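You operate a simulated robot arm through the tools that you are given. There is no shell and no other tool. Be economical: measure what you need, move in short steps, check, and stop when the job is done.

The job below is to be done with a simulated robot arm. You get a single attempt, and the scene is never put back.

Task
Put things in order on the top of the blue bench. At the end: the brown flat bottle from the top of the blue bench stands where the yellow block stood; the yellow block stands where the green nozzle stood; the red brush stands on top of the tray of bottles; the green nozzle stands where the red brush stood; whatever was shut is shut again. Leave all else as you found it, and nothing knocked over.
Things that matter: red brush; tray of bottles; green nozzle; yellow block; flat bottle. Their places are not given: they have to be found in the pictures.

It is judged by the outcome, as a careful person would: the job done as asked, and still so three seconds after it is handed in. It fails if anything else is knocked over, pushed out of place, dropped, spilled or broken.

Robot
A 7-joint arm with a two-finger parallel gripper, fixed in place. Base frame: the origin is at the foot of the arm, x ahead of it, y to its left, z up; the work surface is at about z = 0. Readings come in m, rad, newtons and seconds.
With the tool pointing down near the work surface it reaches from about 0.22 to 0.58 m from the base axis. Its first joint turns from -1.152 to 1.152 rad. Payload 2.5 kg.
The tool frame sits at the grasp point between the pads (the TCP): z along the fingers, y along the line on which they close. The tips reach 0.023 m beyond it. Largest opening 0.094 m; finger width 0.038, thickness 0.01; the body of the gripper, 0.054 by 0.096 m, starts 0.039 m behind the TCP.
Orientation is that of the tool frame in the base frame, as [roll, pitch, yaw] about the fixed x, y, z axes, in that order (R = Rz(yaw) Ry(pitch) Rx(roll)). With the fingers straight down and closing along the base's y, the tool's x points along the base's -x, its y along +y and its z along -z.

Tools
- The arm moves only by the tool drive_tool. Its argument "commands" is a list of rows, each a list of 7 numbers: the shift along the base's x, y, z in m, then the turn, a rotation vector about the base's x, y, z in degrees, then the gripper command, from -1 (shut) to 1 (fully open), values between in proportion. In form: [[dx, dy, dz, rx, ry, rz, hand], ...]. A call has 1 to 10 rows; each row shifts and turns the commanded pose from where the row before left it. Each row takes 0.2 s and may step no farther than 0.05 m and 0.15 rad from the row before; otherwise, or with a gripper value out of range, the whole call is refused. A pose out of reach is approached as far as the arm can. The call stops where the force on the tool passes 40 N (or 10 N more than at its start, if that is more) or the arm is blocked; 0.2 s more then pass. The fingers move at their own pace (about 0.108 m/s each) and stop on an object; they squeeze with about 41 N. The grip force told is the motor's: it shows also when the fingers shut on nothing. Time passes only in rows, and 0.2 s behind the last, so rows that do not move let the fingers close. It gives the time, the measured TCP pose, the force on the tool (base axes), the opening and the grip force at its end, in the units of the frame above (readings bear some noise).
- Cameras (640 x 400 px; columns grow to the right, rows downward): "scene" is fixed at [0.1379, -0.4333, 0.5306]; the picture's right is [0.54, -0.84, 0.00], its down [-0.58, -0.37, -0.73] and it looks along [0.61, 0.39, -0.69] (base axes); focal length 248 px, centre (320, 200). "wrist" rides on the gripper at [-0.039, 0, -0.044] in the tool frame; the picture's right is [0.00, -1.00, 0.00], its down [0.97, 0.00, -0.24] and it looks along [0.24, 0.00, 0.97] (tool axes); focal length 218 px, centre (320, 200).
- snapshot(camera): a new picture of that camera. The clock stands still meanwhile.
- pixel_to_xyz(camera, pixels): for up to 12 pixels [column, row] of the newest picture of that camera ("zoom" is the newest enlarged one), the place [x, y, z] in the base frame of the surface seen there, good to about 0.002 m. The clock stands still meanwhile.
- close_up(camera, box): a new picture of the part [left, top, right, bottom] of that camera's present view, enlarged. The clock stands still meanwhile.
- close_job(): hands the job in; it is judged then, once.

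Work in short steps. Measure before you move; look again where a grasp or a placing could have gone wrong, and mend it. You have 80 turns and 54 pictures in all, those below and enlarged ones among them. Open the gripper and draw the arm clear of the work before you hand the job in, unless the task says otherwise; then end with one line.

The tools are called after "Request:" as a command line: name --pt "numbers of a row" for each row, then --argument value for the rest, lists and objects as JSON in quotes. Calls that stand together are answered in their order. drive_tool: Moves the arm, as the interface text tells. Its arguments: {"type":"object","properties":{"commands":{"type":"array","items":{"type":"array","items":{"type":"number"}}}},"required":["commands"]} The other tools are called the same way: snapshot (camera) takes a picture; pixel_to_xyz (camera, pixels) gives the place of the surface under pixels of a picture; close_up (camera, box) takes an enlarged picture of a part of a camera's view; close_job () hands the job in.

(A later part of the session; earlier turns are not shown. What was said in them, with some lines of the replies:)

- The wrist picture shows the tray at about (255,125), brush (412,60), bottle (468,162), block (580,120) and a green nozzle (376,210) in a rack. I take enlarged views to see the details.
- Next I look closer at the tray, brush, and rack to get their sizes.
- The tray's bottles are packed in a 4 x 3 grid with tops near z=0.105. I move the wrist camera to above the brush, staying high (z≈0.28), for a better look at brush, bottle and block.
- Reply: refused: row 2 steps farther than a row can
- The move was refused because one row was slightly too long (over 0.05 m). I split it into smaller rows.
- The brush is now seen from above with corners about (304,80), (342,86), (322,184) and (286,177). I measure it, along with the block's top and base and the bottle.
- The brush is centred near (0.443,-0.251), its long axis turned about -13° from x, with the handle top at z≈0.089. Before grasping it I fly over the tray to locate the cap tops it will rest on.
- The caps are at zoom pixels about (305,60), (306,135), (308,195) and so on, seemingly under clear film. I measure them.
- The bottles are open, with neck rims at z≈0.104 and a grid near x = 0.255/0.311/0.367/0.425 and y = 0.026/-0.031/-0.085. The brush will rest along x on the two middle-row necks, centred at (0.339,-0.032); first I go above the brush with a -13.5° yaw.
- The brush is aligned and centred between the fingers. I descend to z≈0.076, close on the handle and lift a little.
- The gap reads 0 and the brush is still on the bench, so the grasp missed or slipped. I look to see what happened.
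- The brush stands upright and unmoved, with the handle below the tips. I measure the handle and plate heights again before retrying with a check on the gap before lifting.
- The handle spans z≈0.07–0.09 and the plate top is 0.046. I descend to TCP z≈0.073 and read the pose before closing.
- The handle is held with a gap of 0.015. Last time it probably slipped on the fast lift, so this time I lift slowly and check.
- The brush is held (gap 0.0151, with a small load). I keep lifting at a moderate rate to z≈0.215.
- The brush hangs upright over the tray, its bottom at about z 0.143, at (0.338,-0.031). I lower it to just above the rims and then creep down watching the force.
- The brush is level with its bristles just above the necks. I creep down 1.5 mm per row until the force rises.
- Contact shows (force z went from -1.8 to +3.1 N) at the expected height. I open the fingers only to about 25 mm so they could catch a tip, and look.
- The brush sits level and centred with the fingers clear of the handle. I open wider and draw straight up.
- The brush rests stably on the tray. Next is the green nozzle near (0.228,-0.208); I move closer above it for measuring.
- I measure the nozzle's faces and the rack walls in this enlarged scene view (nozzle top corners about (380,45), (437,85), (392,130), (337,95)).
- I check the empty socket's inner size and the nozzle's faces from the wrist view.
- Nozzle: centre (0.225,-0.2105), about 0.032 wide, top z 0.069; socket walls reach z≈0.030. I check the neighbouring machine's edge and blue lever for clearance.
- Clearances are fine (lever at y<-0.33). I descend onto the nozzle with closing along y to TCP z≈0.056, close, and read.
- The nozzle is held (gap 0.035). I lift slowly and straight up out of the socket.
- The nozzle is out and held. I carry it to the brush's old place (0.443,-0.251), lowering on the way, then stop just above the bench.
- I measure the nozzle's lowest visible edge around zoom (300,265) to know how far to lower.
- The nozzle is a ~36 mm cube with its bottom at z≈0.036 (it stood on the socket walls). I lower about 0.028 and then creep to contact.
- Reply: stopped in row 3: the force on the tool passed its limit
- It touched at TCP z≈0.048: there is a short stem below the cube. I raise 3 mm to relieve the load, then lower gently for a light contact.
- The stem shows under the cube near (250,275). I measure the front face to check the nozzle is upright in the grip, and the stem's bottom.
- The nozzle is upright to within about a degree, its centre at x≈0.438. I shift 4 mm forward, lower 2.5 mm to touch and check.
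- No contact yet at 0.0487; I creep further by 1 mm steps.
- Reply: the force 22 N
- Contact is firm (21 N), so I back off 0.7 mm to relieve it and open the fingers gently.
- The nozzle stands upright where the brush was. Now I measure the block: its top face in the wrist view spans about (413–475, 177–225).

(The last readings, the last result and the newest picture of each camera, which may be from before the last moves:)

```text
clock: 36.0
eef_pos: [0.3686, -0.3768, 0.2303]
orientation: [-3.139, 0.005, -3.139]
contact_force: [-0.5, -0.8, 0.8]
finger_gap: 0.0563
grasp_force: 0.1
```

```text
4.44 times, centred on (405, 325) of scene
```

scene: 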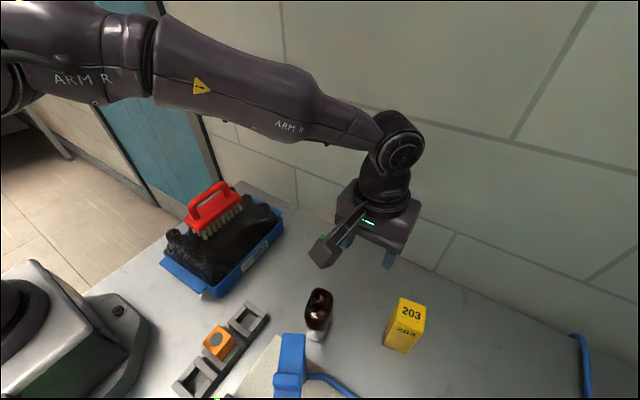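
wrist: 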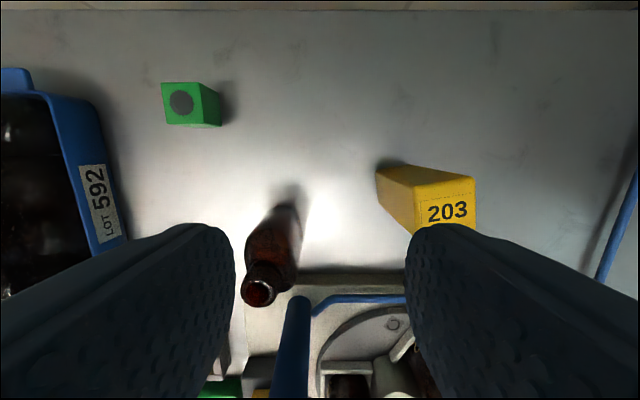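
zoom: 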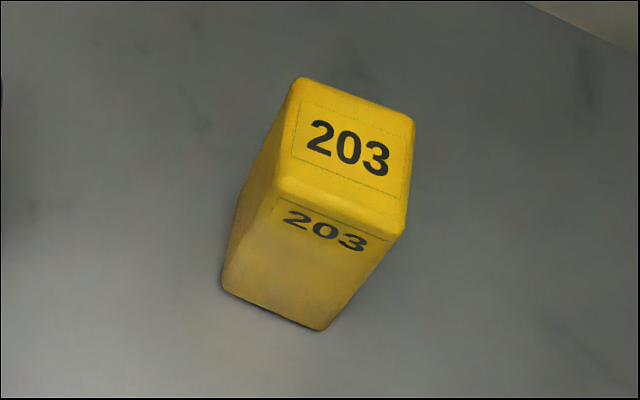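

Request:
pixel_to_xyz --camera "zoom" --pixels '[[303, 82], [410, 120], [400, 228], [282, 185], [228, 285], [315, 325], [340, 155], [300, 205], [390, 250], [335, 270], [240, 250], [280, 260]]'

```text
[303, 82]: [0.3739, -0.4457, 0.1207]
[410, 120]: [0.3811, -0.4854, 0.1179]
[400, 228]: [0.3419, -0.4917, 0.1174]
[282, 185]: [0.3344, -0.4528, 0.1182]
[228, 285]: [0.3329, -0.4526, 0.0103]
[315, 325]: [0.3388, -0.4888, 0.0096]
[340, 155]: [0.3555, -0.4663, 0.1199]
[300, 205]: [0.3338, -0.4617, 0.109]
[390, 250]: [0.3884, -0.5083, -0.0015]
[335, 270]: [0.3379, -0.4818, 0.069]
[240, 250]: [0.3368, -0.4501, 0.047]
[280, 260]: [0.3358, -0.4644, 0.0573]
```

The block is about 0.042 square and 0.12 tall, centred at (0.358,-0.469) with yaw ≈ +9.5°. I go above it with that yaw and check whether the arm reaches there.

Request:
drive_tool --pt "-0.004 -0.031 -0.01 0 0 3.2 0.5" --pt "-0.004 -0.031 -0.02 0 0 3.2 0.5" --pt "-0.003 -0.03 -0.02 0 0 3.1 0.5" --pt "0 0 -0.01 0 0 0 0.5" --pt "0 0 0 0 0 0 0.5"

Request:
snapshot --camera "wrist"

```text
clock: 37.2
eef_pos: [0.3545, -0.4675, 0.1676]
orientation: [-3.136, 0.006, -2.973]
contact_force: [0.0, 1.2, -0.7]
finger_gap: 0.0703
grasp_force: 0.0
```

```text
20 pictures are left
```

wrist: 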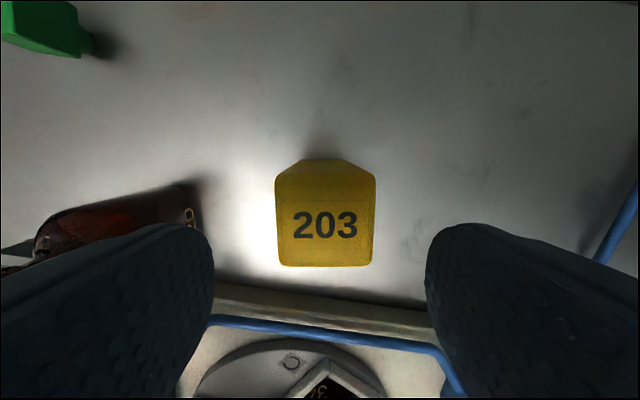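

The block is aligned between the fingers. I correct the small 0.3° tilt, shift 3 mm forward and descend to z≈0.092.

Request:
drive_tool --pt "0.003 -0.001 0 0.3 0.34 0 0.5" --pt "0 0 -0.03 0 0 0 0.5" --pt "0 0 -0.03 0 0 0 0.5" --pt "0 0 -0.016 0 0 0 0.5" --pt "0 0 0 0 0 0 0.5"

Request:
drive_tool --pt "0 0 0 0 0 0 0.1" --pt "0 0 0 0 0 0 -0.05" --pt "0 0 0 0 0 0 -1" --pt "0 0 0 0 0 0 -1"

```text
clock: 38.4
eef_pos: [0.3572, -0.4692, 0.0926]
orientation: [3.137, 0.0, -2.974]
contact_force: [0.1, 0.2, 0.2]
finger_gap: 0.0707
grasp_force: 0.1
```

```text
clock: 39.4
eef_pos: [0.3572, -0.4696, 0.0923]
orientation: [3.135, 0.0, -2.975]
contact_force: [0.0, -1.4, 0.4]
finger_gap: 0.0458
grasp_force: 40.5
```

The block is held (gap 0.046). I lift slowly to z≈0.25 so its bottom clears the bottle.

Request:
drive_tool --pt "0 0 0.003 0 0 0 -1" --pt "0 0 0.006 0 0 0 -1" --pt "0 0 0.012 0 0 0 -1" --pt "0 0 0.018 0 0 0 -1" --pt "0 0 0.022 0 0 0 -1" --pt "0 0 0.025 0 0 0 -1" --pt "0 0 0.025 0 0 0 -1" --pt "0 0 0.022 0 0 0 -1" --pt "0 0 0.018 0 0 0 -1" --pt "0 0 0.009 0 0 0 -1"

Request:
drive_tool --pt "0 0.01 0 0 0 -0.6 -1" --pt "0 0.02 0 0 0 -1 -1" --pt "0 0.026 0 0 0 -1 -1" --pt "0 0.028 0 0 0 -1 -1" --pt "0 0.028 0 0 0 -1 -1" --pt "0 0.028 0 0 0 -1 -1" --pt "0 0.028 0 0 0 -1 -1" --pt "0 0.028 0 0 0 -1 -1" --pt "0 0.026 0 0 0 -1 -1" --pt "0 0.014 0 0 0 -0.9 -1"

Request:
snapshot --camera "scene"

```text
clock: 41.6
eef_pos: [0.359, -0.4683, 0.2531]
orientation: [3.14, 0.0, -2.973]
contact_force: [0.0, 0.4, -1.3]
finger_gap: 0.0457
grasp_force: 41.0
```

```text
clock: 43.8
eef_pos: [0.3579, -0.2327, 0.2521]
orientation: [3.137, 0.001, -3.14]
contact_force: [-0.7, 0.4, -1.9]
finger_gap: 0.0457
grasp_force: 41.2
```

```text
19 pictures are left
```

scene: 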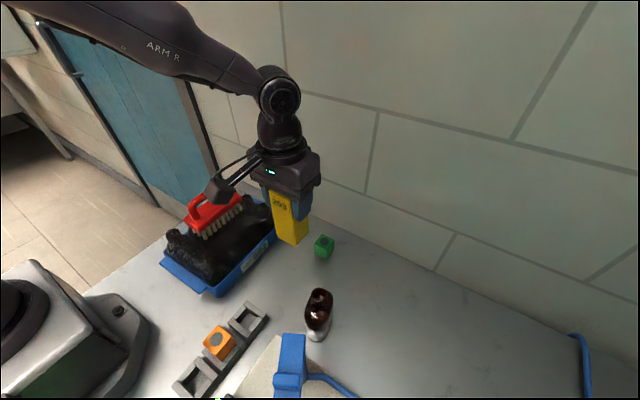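

The block is held upright, and the now empty first socket is in clear view at (248,318). I measure its rim.

Request:
close_up --camera "scene" --box '[200, 290, 280, 350]'

```text
6.67 times, centred on (240, 320) of scene
```

zoom: 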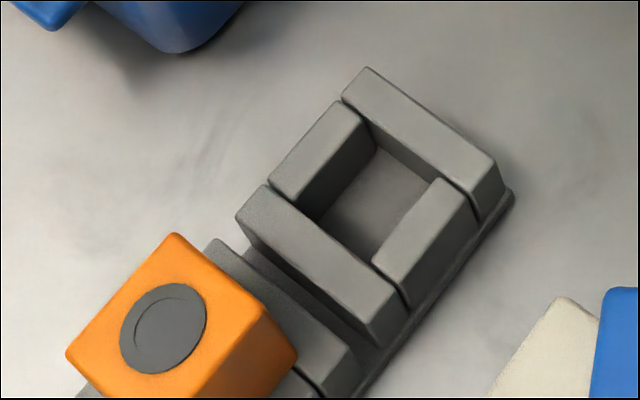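

Request:
pixel_to_xyz --camera "zoom" --pixels '[[368, 70], [495, 162], [470, 190], [347, 97], [280, 175], [335, 108], [468, 205], [400, 285], [240, 213], [268, 192], [398, 305], [372, 332]]'

Request:
pixel_to_xyz --camera "zoom" --pixels '[[420, 130], [410, 145], [305, 215], [310, 250], [315, 140], [425, 240], [440, 185], [372, 262], [370, 200], [175, 237], [292, 355], [235, 300]]'

```text
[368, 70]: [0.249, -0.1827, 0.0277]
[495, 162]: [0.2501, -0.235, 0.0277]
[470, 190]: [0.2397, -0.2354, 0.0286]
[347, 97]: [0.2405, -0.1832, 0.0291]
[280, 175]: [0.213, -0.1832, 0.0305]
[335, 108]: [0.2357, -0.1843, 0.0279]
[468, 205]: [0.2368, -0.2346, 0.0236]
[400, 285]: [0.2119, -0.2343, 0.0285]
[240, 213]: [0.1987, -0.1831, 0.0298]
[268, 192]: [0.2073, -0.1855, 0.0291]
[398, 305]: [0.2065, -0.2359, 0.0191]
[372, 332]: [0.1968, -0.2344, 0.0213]
```

```text
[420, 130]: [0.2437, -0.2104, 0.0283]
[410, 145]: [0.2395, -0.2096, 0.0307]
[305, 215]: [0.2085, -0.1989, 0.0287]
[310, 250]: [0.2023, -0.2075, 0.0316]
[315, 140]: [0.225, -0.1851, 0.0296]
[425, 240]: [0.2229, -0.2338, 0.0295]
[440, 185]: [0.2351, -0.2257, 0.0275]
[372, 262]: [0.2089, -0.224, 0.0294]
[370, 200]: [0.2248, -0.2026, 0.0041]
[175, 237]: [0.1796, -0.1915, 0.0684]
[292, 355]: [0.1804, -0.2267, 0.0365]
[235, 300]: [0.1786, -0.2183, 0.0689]
```

Socket rim: outer x 0.197–0.2505, y -0.183…-0.2355, centre (0.224,-0.2095), top z 0.030; the 0.046 block will stand on the rim. I carry it over and lower to about 8 mm above.

Request:
drive_tool --pt "-0.01 0.002 0 0 0 0 -1" --pt "-0.02 0.0035 0 0 0 0 -1" --pt "-0.025 0.0045 0 0 0 0 -1" --pt "-0.025 0.0045 0 0 0 0 -1" --pt "-0.025 0.004 0 0 0 0 -1" --pt "-0.02 0.003 0 0 0 0 -1" --pt "-0.0095 0.0015 -0.01 0 0 0 -1" --pt "0 0 -0.025 0 0 0 -1" --pt "0 0 -0.03 0 0 0 -1" --pt "0 0 -0.025 0 0 0 -1"

Request:
drive_tool --pt "0 0 -0.02 0 0 0 -1" --pt "0 0 -0.01 0 0 0 -1" --pt "0 0 0 0 0 0 -1"

Request:
close_up --camera "scene" --box '[190, 260, 290, 360]'

```text
clock: 46.0
eef_pos: [0.222, -0.2117, 0.1602]
orientation: [3.139, 0.0, 3.142]
contact_force: [0.0, -0.3, -2.3]
finger_gap: 0.0458
grasp_force: 41.5
```

```text
clock: 46.8
eef_pos: [0.2231, -0.2099, 0.1323]
orientation: [3.137, -0.001, -3.14]
contact_force: [1.3, -0.1, -1.9]
finger_gap: 0.0457
grasp_force: 41.1
```

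```text
4.00 times, centred on (240, 310) of scene
```

zoom: 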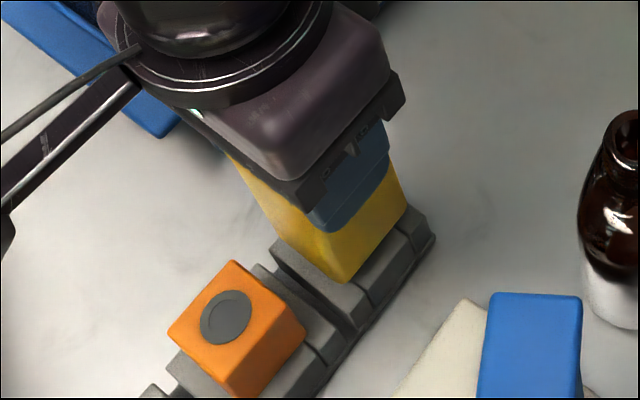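

The block hovers aligned over the socket, just above the rim. I creep down to contact.

Request:
drive_tool --pt "0 0 -0.004 0 0 0 -1" --pt "0 0 -0.003 0 0 0 -1" --pt "0 0 -0.001 0 0 0 -1" --pt "0 0 0 0 0 0 -1"

Request:
drive_tool --pt "0 0 -0.001 0 0 0 -1" --pt "0 0 -0.001 0 0 0 -1" --pt "0 0 0 0 0 0 -1"

```text
clock: 47.8
eef_pos: [0.2216, -0.211, 0.1238]
orientation: [3.138, -0.001, -3.139]
contact_force: [0.7, 0.7, -1.8]
finger_gap: 0.0457
grasp_force: 40.6
```

```text
clock: 48.6
eef_pos: [0.2225, -0.2098, 0.1217]
orientation: [3.138, -0.001, -3.139]
contact_force: [0.1, -0.1, -1.6]
finger_gap: 0.0457
grasp_force: 40.3
```

Not yet in contact at z 0.1217; I continue in 1 mm steps.

Request:
drive_tool --pt "0 0 -0.001 0 0 0 -1" --pt "0 0 -0.0005 0 0 0 -1" --pt "0 0 0 0 0 0 -1"

Request:
drive_tool --pt "0 0 -0.001 0 0 0 -1" --pt "0 0 0 0 0 0 -1"

Request:
close_up --camera "scene" --box '[210, 290, 280, 350]'

```text
clock: 49.4
eef_pos: [0.224, -0.21, 0.122]
orientation: [3.138, -0.001, -3.14]
contact_force: [-7.3, 9.6, 34.7]
finger_gap: 0.046
grasp_force: 41.1
```

```text
clock: 50.0
eef_pos: [0.2236, -0.2102, 0.12]
orientation: [3.14, 0.002, -3.14]
contact_force: [-5.1, 7.8, 35.9]
finger_gap: 0.0458
grasp_force: 40.8
```

```text
6.67 times, centred on (245, 320) of scene
```

zoom: 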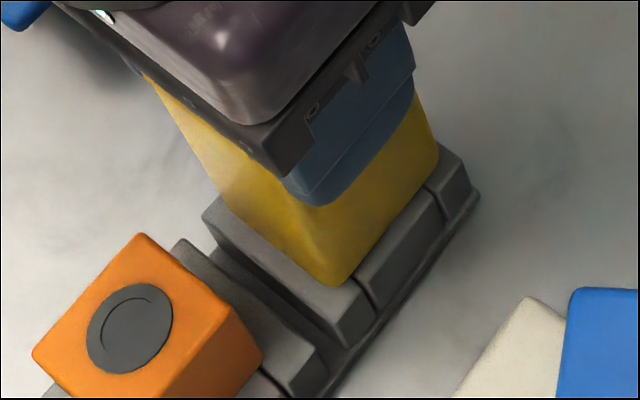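

The block sits on the rim. I relieve the load by raising 1.2 mm, then open gently.

Request:
drive_tool --pt "0 0 0.0012 0 0 0 -1" --pt "0 0 0 0 0 0 -1"

```text
clock: 50.6
eef_pos: [0.2221, -0.2097, 0.1195]
orientation: [3.138, 0.0, 3.141]
contact_force: [0.6, -0.3, 1.0]
finger_gap: 0.0456
grasp_force: 40.6
```

The load is now about 1 N. I open to release and rise straight up.

Request:
drive_tool --pt "0 0 0 0 0 0 0.05" --pt "0 0 0 0 0 0 0.2" --pt "0 0 0 0 0 0 0.4" --pt "0 0 0 0 0 0 0.4" --pt "0 0 0.01 0 0 0 0.4" --pt "0 0 0.03 0 0 0 0.4" --pt "0 0 0.04 0 0 0 0.4" --pt "0.02 0 0.04 0 0 0 0.4" --pt "0.04 0 0.02 0 0 0 0.4" --pt "0 0 0 0 0 0 0.4"

Request:
snapshot --camera "wrist"

Request:
close_up --camera "scene" --box '[190, 220, 350, 360]'

```text
clock: 52.8
eef_pos: [0.2817, -0.2099, 0.2624]
orientation: [3.138, -0.002, 3.141]
contact_force: [0.5, 0.6, 0.1]
finger_gap: 0.0659
grasp_force: 0.1
```

```text
15 pictures are left
```

wrist: 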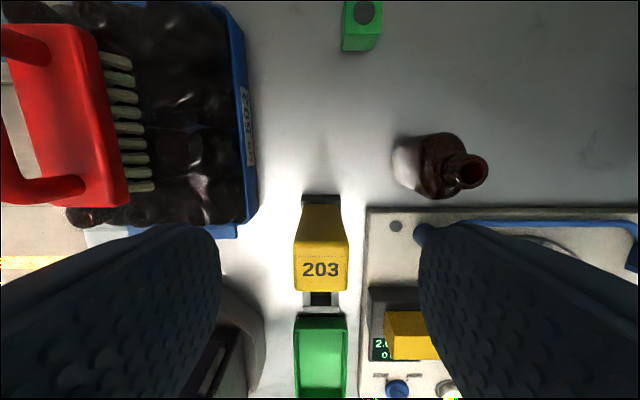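

```text
2.86 times, centred on (270, 290) of scene
```

zoom: 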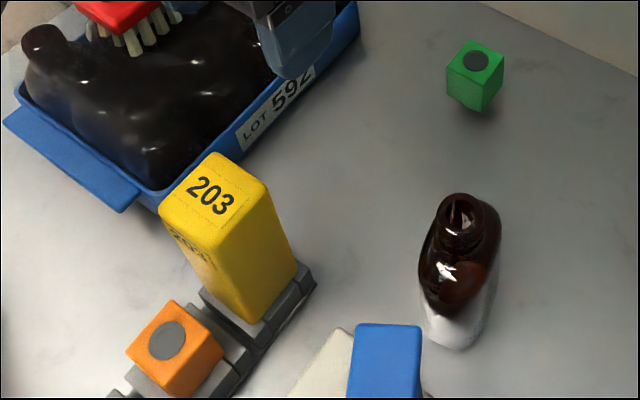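

The block stands on the socket; brush and nozzle are in place. Now I move above the bottle to measure its orientation and flat sides.

Request:
drive_tool --pt "0.002 -0.035 0.0 0 0 0 0.4" --pt "0.002 -0.04 0 0 0 0 0.4" --pt "0.002 -0.04 0 0 0 0 0.4" --pt "0 0 0 0 0 0 0.4"

Request:
close_up --camera "wrist" --box '[230, 80, 430, 260]'

Request:
close_up --camera "scene" --box '[280, 270, 360, 350]'

```text
clock: 53.8
eef_pos: [0.2901, -0.3278, 0.2601]
orientation: [3.138, 0.002, -3.14]
contact_force: [-0.3, -0.4, -0.7]
finger_gap: 0.0658
grasp_force: 0.0
```

```text
2.22 times, centred on (330, 170) of wrist
```

zoom: 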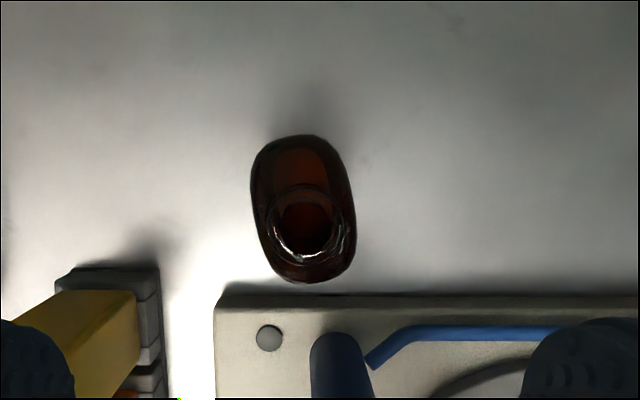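

```text
5.00 times, centred on (320, 310) of scene
```

zoom: 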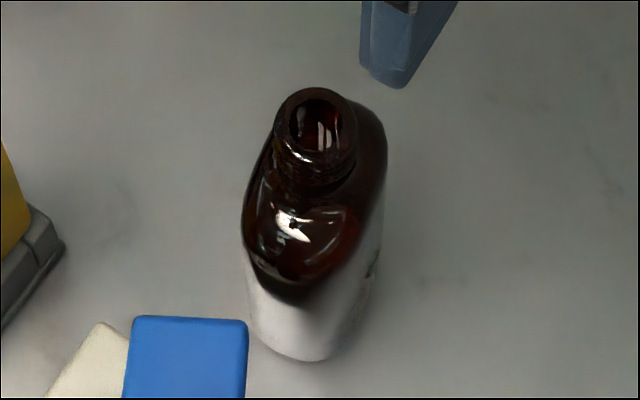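

I measure the bottle's neck rim, shoulders and sides in the scene zoom.

Request:
pixel_to_xyz --camera "zoom" --pixels '[[315, 92], [282, 125], [315, 160], [350, 135], [252, 250], [252, 300], [300, 340], [340, 330], [375, 250], [270, 330], [365, 290], [250, 220]]'

Request:
close_up --camera "wrist" --box '[295, 130, 355, 215]'

```text
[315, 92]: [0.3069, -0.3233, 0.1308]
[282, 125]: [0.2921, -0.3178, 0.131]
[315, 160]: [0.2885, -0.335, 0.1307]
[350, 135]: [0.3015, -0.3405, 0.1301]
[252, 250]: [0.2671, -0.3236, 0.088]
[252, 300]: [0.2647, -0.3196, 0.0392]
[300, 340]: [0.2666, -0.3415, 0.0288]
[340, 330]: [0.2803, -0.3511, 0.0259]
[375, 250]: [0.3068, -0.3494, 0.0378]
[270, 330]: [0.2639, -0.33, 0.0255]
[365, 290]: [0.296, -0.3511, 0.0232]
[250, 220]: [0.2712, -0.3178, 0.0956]
```

```text
4.71 times, centred on (325, 172) of wrist
```

zoom: 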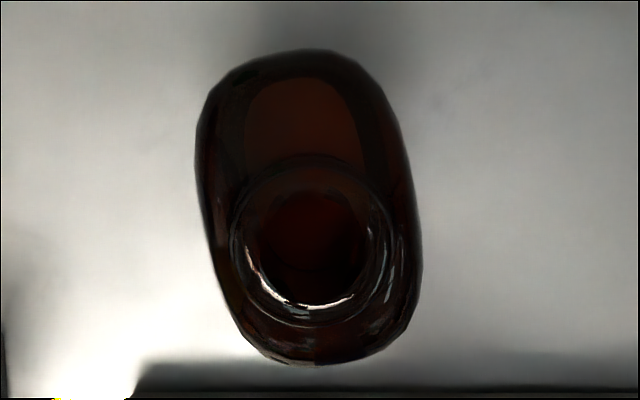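

Request:
pixel_to_xyz --camera "zoom" --pixels '[[200, 150], [206, 210], [225, 280], [385, 110], [412, 190], [418, 260], [300, 54], [230, 80], [290, 358], [400, 320], [310, 170], [310, 310]]'

```text
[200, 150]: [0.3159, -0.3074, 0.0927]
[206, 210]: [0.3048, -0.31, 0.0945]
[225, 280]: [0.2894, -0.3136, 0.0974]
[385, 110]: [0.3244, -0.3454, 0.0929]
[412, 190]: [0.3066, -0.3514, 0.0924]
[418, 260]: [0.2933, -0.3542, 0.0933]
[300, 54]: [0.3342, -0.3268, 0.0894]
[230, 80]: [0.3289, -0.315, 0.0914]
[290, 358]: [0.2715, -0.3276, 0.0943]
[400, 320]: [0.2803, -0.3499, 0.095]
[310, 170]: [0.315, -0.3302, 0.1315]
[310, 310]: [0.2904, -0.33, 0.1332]
```

The bottle is ~0.040 thick and ~0.066 long, with yaw ≈ +14.5°, centre (0.300,-0.3315) and neck top at z 0.133. I grip its flat sides just under the shoulder at TCP z≈0.099 so the palm clears the neck; first I turn and go down partway to check.

Request:
drive_tool --pt "0.005 -0.002 0 0 0 7.25 0.4" --pt "0.005 -0.0017 0 0 0 7.25 0.4" --pt "0 0 -0.035 0 0 0 0.4" --pt "0 0 -0.035 0 0 0 0.4" --pt "0 0 -0.02 0 0 0 0.4" --pt "0 0 0 0 0 0 0.4"

Request:
snapshot --camera "wrist"

```text
clock: 55.2
eef_pos: [0.3018, -0.3309, 0.1699]
orientation: [3.137, 0.001, -2.889]
contact_force: [0.0, -0.1, 0.8]
finger_gap: 0.0657
grasp_force: 0.1
```

```text
10 pictures are left
```

wrist: 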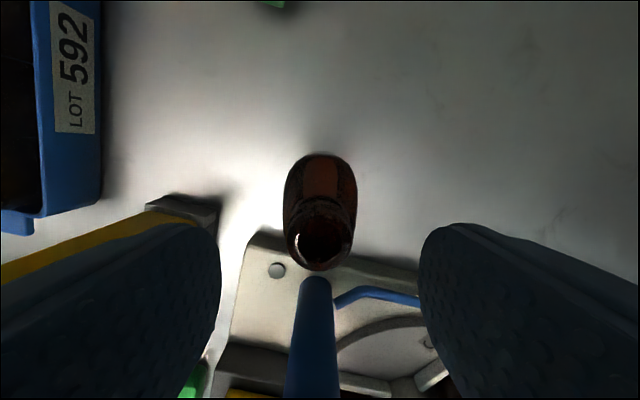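

The bottle is aligned and centred. I descend to z≈0.099 and close.

Request:
drive_tool --pt "-0.001 0 -0.03 0 0 0 0.4" --pt "0 0 -0.025 0 0 0 0.4" --pt "0 0 -0.011 0 0 0 0.4" --pt "0 0 -0.004 0 0 0 0.4" --pt "0 0 0 0 0 0 0.4"

Request:
drive_tool --pt "0 0 0 0 0 0 0.1" --pt "0 0 0 0 0 0 -0.1" --pt "0 0 0 0 0 0 -0.3" --pt "0 0 0 0 0 0 -1" --pt "0 0 0 0 0 0 -1"

```text
clock: 56.5
eef_pos: [0.301, -0.3319, 0.1035]
orientation: [-3.141, -0.001, -2.89]
contact_force: [0.7, 3.3, 8.4]
finger_gap: 0.0656
grasp_force: 0.1
stopped in row 5: the force on the tool passed its limit (the readings are from after the stop); the commanded pose is now the measured one
```

```text
clock: 57.6
eef_pos: [0.2986, -0.3308, 0.1037]
orientation: [3.141, 0.001, -2.893]
contact_force: [-1.2, 3.8, 16.3]
finger_gap: 0.0452
grasp_force: 40.6
```

The palm met the neck at z 0.1035 and the call stopped. The fingers have closed at 0.045 on the body, so I lift slowly and check the hold and that it is upright.

Request:
drive_tool --pt "0 0 0.001 0 0 0 -1" --pt "0 0 0.002 0 0 0 -1" --pt "0 0 0.003 0 0 0 -1" --pt "0 0 0.005 0 0 0 -1" --pt "0 0 0.005 0 0 0 -1" --pt "0 0 0.004 0 0 0 -1" --pt "0 0 0 0 0 0 -1"

Request:
close_up --camera "scene" --box '[270, 240, 370, 350]'

```text
clock: 59.2
eef_pos: [0.2988, -0.3307, 0.1227]
orientation: [-3.141, -0.001, -2.891]
contact_force: [-0.2, 0.6, -0.8]
finger_gap: 0.0451
grasp_force: 41.0
```

```text
3.64 times, centred on (320, 295) of scene
```

zoom: 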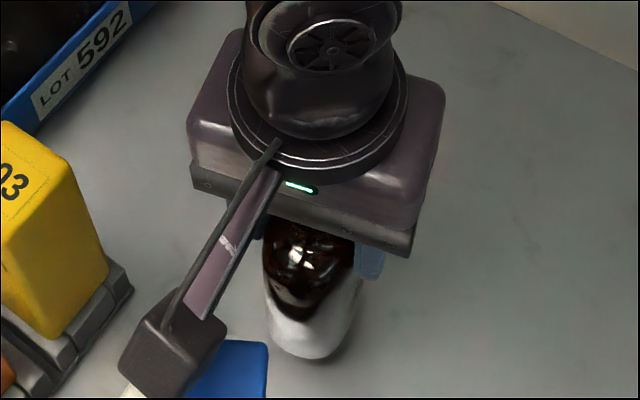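

I verify that the bottle's bottom has risen by measuring pixels low on it.

Request:
pixel_to_xyz --camera "zoom" --pixels '[[285, 340], [300, 352], [320, 355], [335, 345], [350, 320], [275, 300], [270, 270], [300, 300]]'

```text
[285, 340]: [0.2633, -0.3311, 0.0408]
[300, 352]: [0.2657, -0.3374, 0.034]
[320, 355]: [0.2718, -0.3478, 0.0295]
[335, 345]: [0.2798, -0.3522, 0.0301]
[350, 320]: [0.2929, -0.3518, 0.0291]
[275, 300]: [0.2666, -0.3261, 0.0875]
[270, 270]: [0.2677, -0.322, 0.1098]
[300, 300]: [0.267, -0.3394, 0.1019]
```

The bottle is off the bench by ~2 cm and upright. I carry it to the block's old place (0.357,-0.469), moving away from the machine first.

Request:
drive_tool --pt "0.01 -0.005 0.006 0 0 0 -1" --pt "0.015 -0.015 0.006 0 0 0 -1" --pt "0.015 -0.022 0.003 0 0 0 -1" --pt "0.01 -0.025 0 0 0 0 -1" --pt "0.008 -0.025 0 0 0 0 -1" --pt "0 -0.022 0 0 0 0 -1" --pt "0 -0.016 0 0 0 0 -1" --pt "0 -0.008 0 0 0 0 -1" --pt "0 0 0 0 0 0 -1"

Request:
drive_tool --pt "0 0 -0.01 0 0 0 -1" --pt "0 0 -0.01 0 0 0 -1" --pt "0 0 -0.007 0 0 0 -1" --pt "0 0 -0.003 0 0 0 -1" --pt "0 0 0 0 0 0 -1"

Request:
close_up --camera "scene" --box '[350, 250, 460, 370]'

```text
clock: 61.2
eef_pos: [0.3576, -0.4673, 0.1392]
orientation: [3.141, 0.001, -2.889]
contact_force: [0.7, -0.4, -1.6]
finger_gap: 0.0451
grasp_force: 40.8
```

```text
clock: 62.5
eef_pos: [0.3596, -0.4681, 0.1073]
orientation: [-3.141, -0.001, -2.89]
contact_force: [-1.0, 0.8, -1.5]
finger_gap: 0.0454
grasp_force: 41.4
```

```text
3.33 times, centred on (405, 310) of scene
```

zoom: 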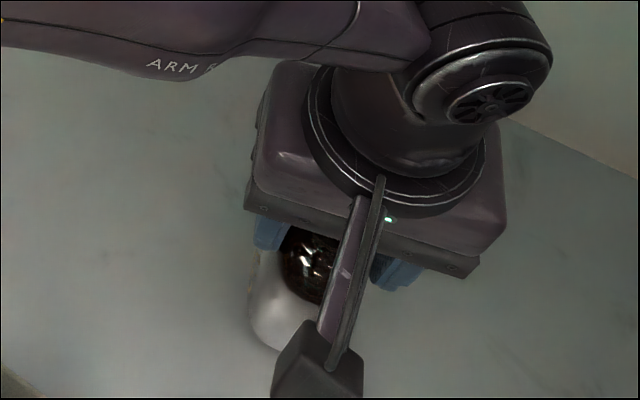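

The bottle should be ~3 mm above the bench. I creep down 1 mm per row until it touches.

Request:
drive_tool --pt "0 0 -0.001 0 0 0 -1" --pt "0 0 -0.001 0 0 0 -1" --pt "0 0 0 0 0 0 -1"

Request:
drive_tool --pt "0 0 -0.001 0 0 0 -1" --pt "0 0 0 0 0 0 -1"

```text
clock: 63.2
eef_pos: [0.3588, -0.4691, 0.1061]
orientation: [3.141, 0.0, -2.892]
contact_force: [-0.1, -0.3, -1.6]
finger_gap: 0.045
grasp_force: 41.2
```

```text
clock: 63.9
eef_pos: [0.3601, -0.4682, 0.1047]
orientation: [3.14, 0.001, -2.889]
contact_force: [0.6, -0.3, -1.9]
finger_gap: 0.0451
grasp_force: 41.1
```

Request:
drive_tool --pt "0 0 -0.001 0 0 0 -1" --pt "0 0 0 0 0 0 -1"

Request:
drive_tool --pt "0 0 -0.0008 0 0 0 -1" --pt "0 0 0 0 0 0 -1"

```text
clock: 64.5
eef_pos: [0.3585, -0.4691, 0.1038]
orientation: [-3.141, -0.001, -2.89]
contact_force: [0.7, -0.1, -1.7]
finger_gap: 0.0447
grasp_force: 40.9
```

```text
clock: 65.0
eef_pos: [0.3589, -0.4689, 0.1039]
orientation: [-3.14, -0.001, -2.892]
contact_force: [0.2, 0.5, 2.8]
finger_gap: 0.0452
grasp_force: 41.1
```

Light contact (from -1.7 to +2.8 N). I release gently and rise straight up.

Request:
drive_tool --pt "0 0 0 0 0 0 0.0" --pt "0 0 0 0 0 0 0.15" --pt "0 0 0 0 0 0 0.4" --pt "0 0 0 0 0 0 0.5" --pt "0 0 0.005 0 0 0 0.5" --pt "0 0 0.02 0 0 0 0.5" --pt "0 0 0.03 0 0 0 0.5" --pt "0 0 0.035 0 0 0 0.5" --pt "0 0 0.035 0 0 0 0.5" --pt "0 0 0.03 0 0 0 0.5"

Request:
drive_tool --pt "0 0.04 0.02 0 0 -4 1" --pt "0 0.045 0.01 0 0 -5 1" --pt "-0.01 0.045 0.01 0 0 -5 1" --pt "-0.02 0.04 0.01 0 0 0 1" --pt "-0.02 0.04 0 0 0 0 1" --pt "-0.02 0.04 0 0 0 0 1" --pt "-0.02 0.04 0 0 0 0 1" --pt "0 0 0 0 0 0 1"

Request:
snapshot --camera "scene"

Request:
snapshot --camera "wrist"

```text
clock: 67.2
eef_pos: [0.3568, -0.4693, 0.2586]
orientation: [3.141, 0.0, -2.89]
contact_force: [0.2, 1.0, -0.3]
finger_gap: 0.0706
grasp_force: 0.1
```

```text
clock: 69.0
eef_pos: [0.2666, -0.1784, 0.3083]
orientation: [3.141, 0.002, -3.134]
contact_force: [0.7, -0.5, 0.0]
finger_gap: 0.094
grasp_force: 0.1
```

```text
7 pictures are left
```

scene: 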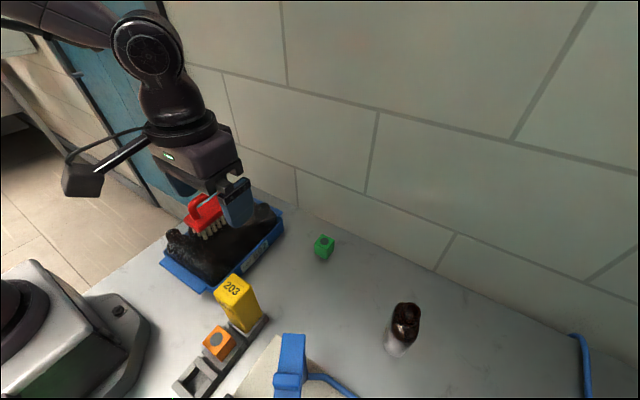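

```text
6 pictures are left
```

wrist: 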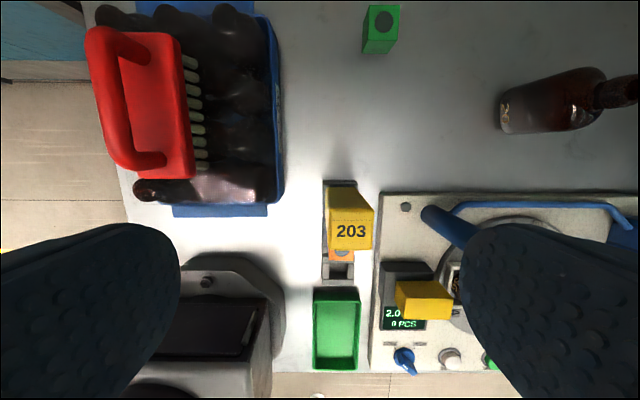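

All five items are in place, everything is upright, nothing was opened, and the arm is high and clear with the gripper open. I hand the job in.

Request:
close_job

```text
The job is handed in.
```

The job is handed in: the brush is on the tray of bottles, the nozzle where the brush stood, the block on the nozzle's socket rim (too wide to drop in), and the flat bottle where the block stood, all upright with nothing else moved.
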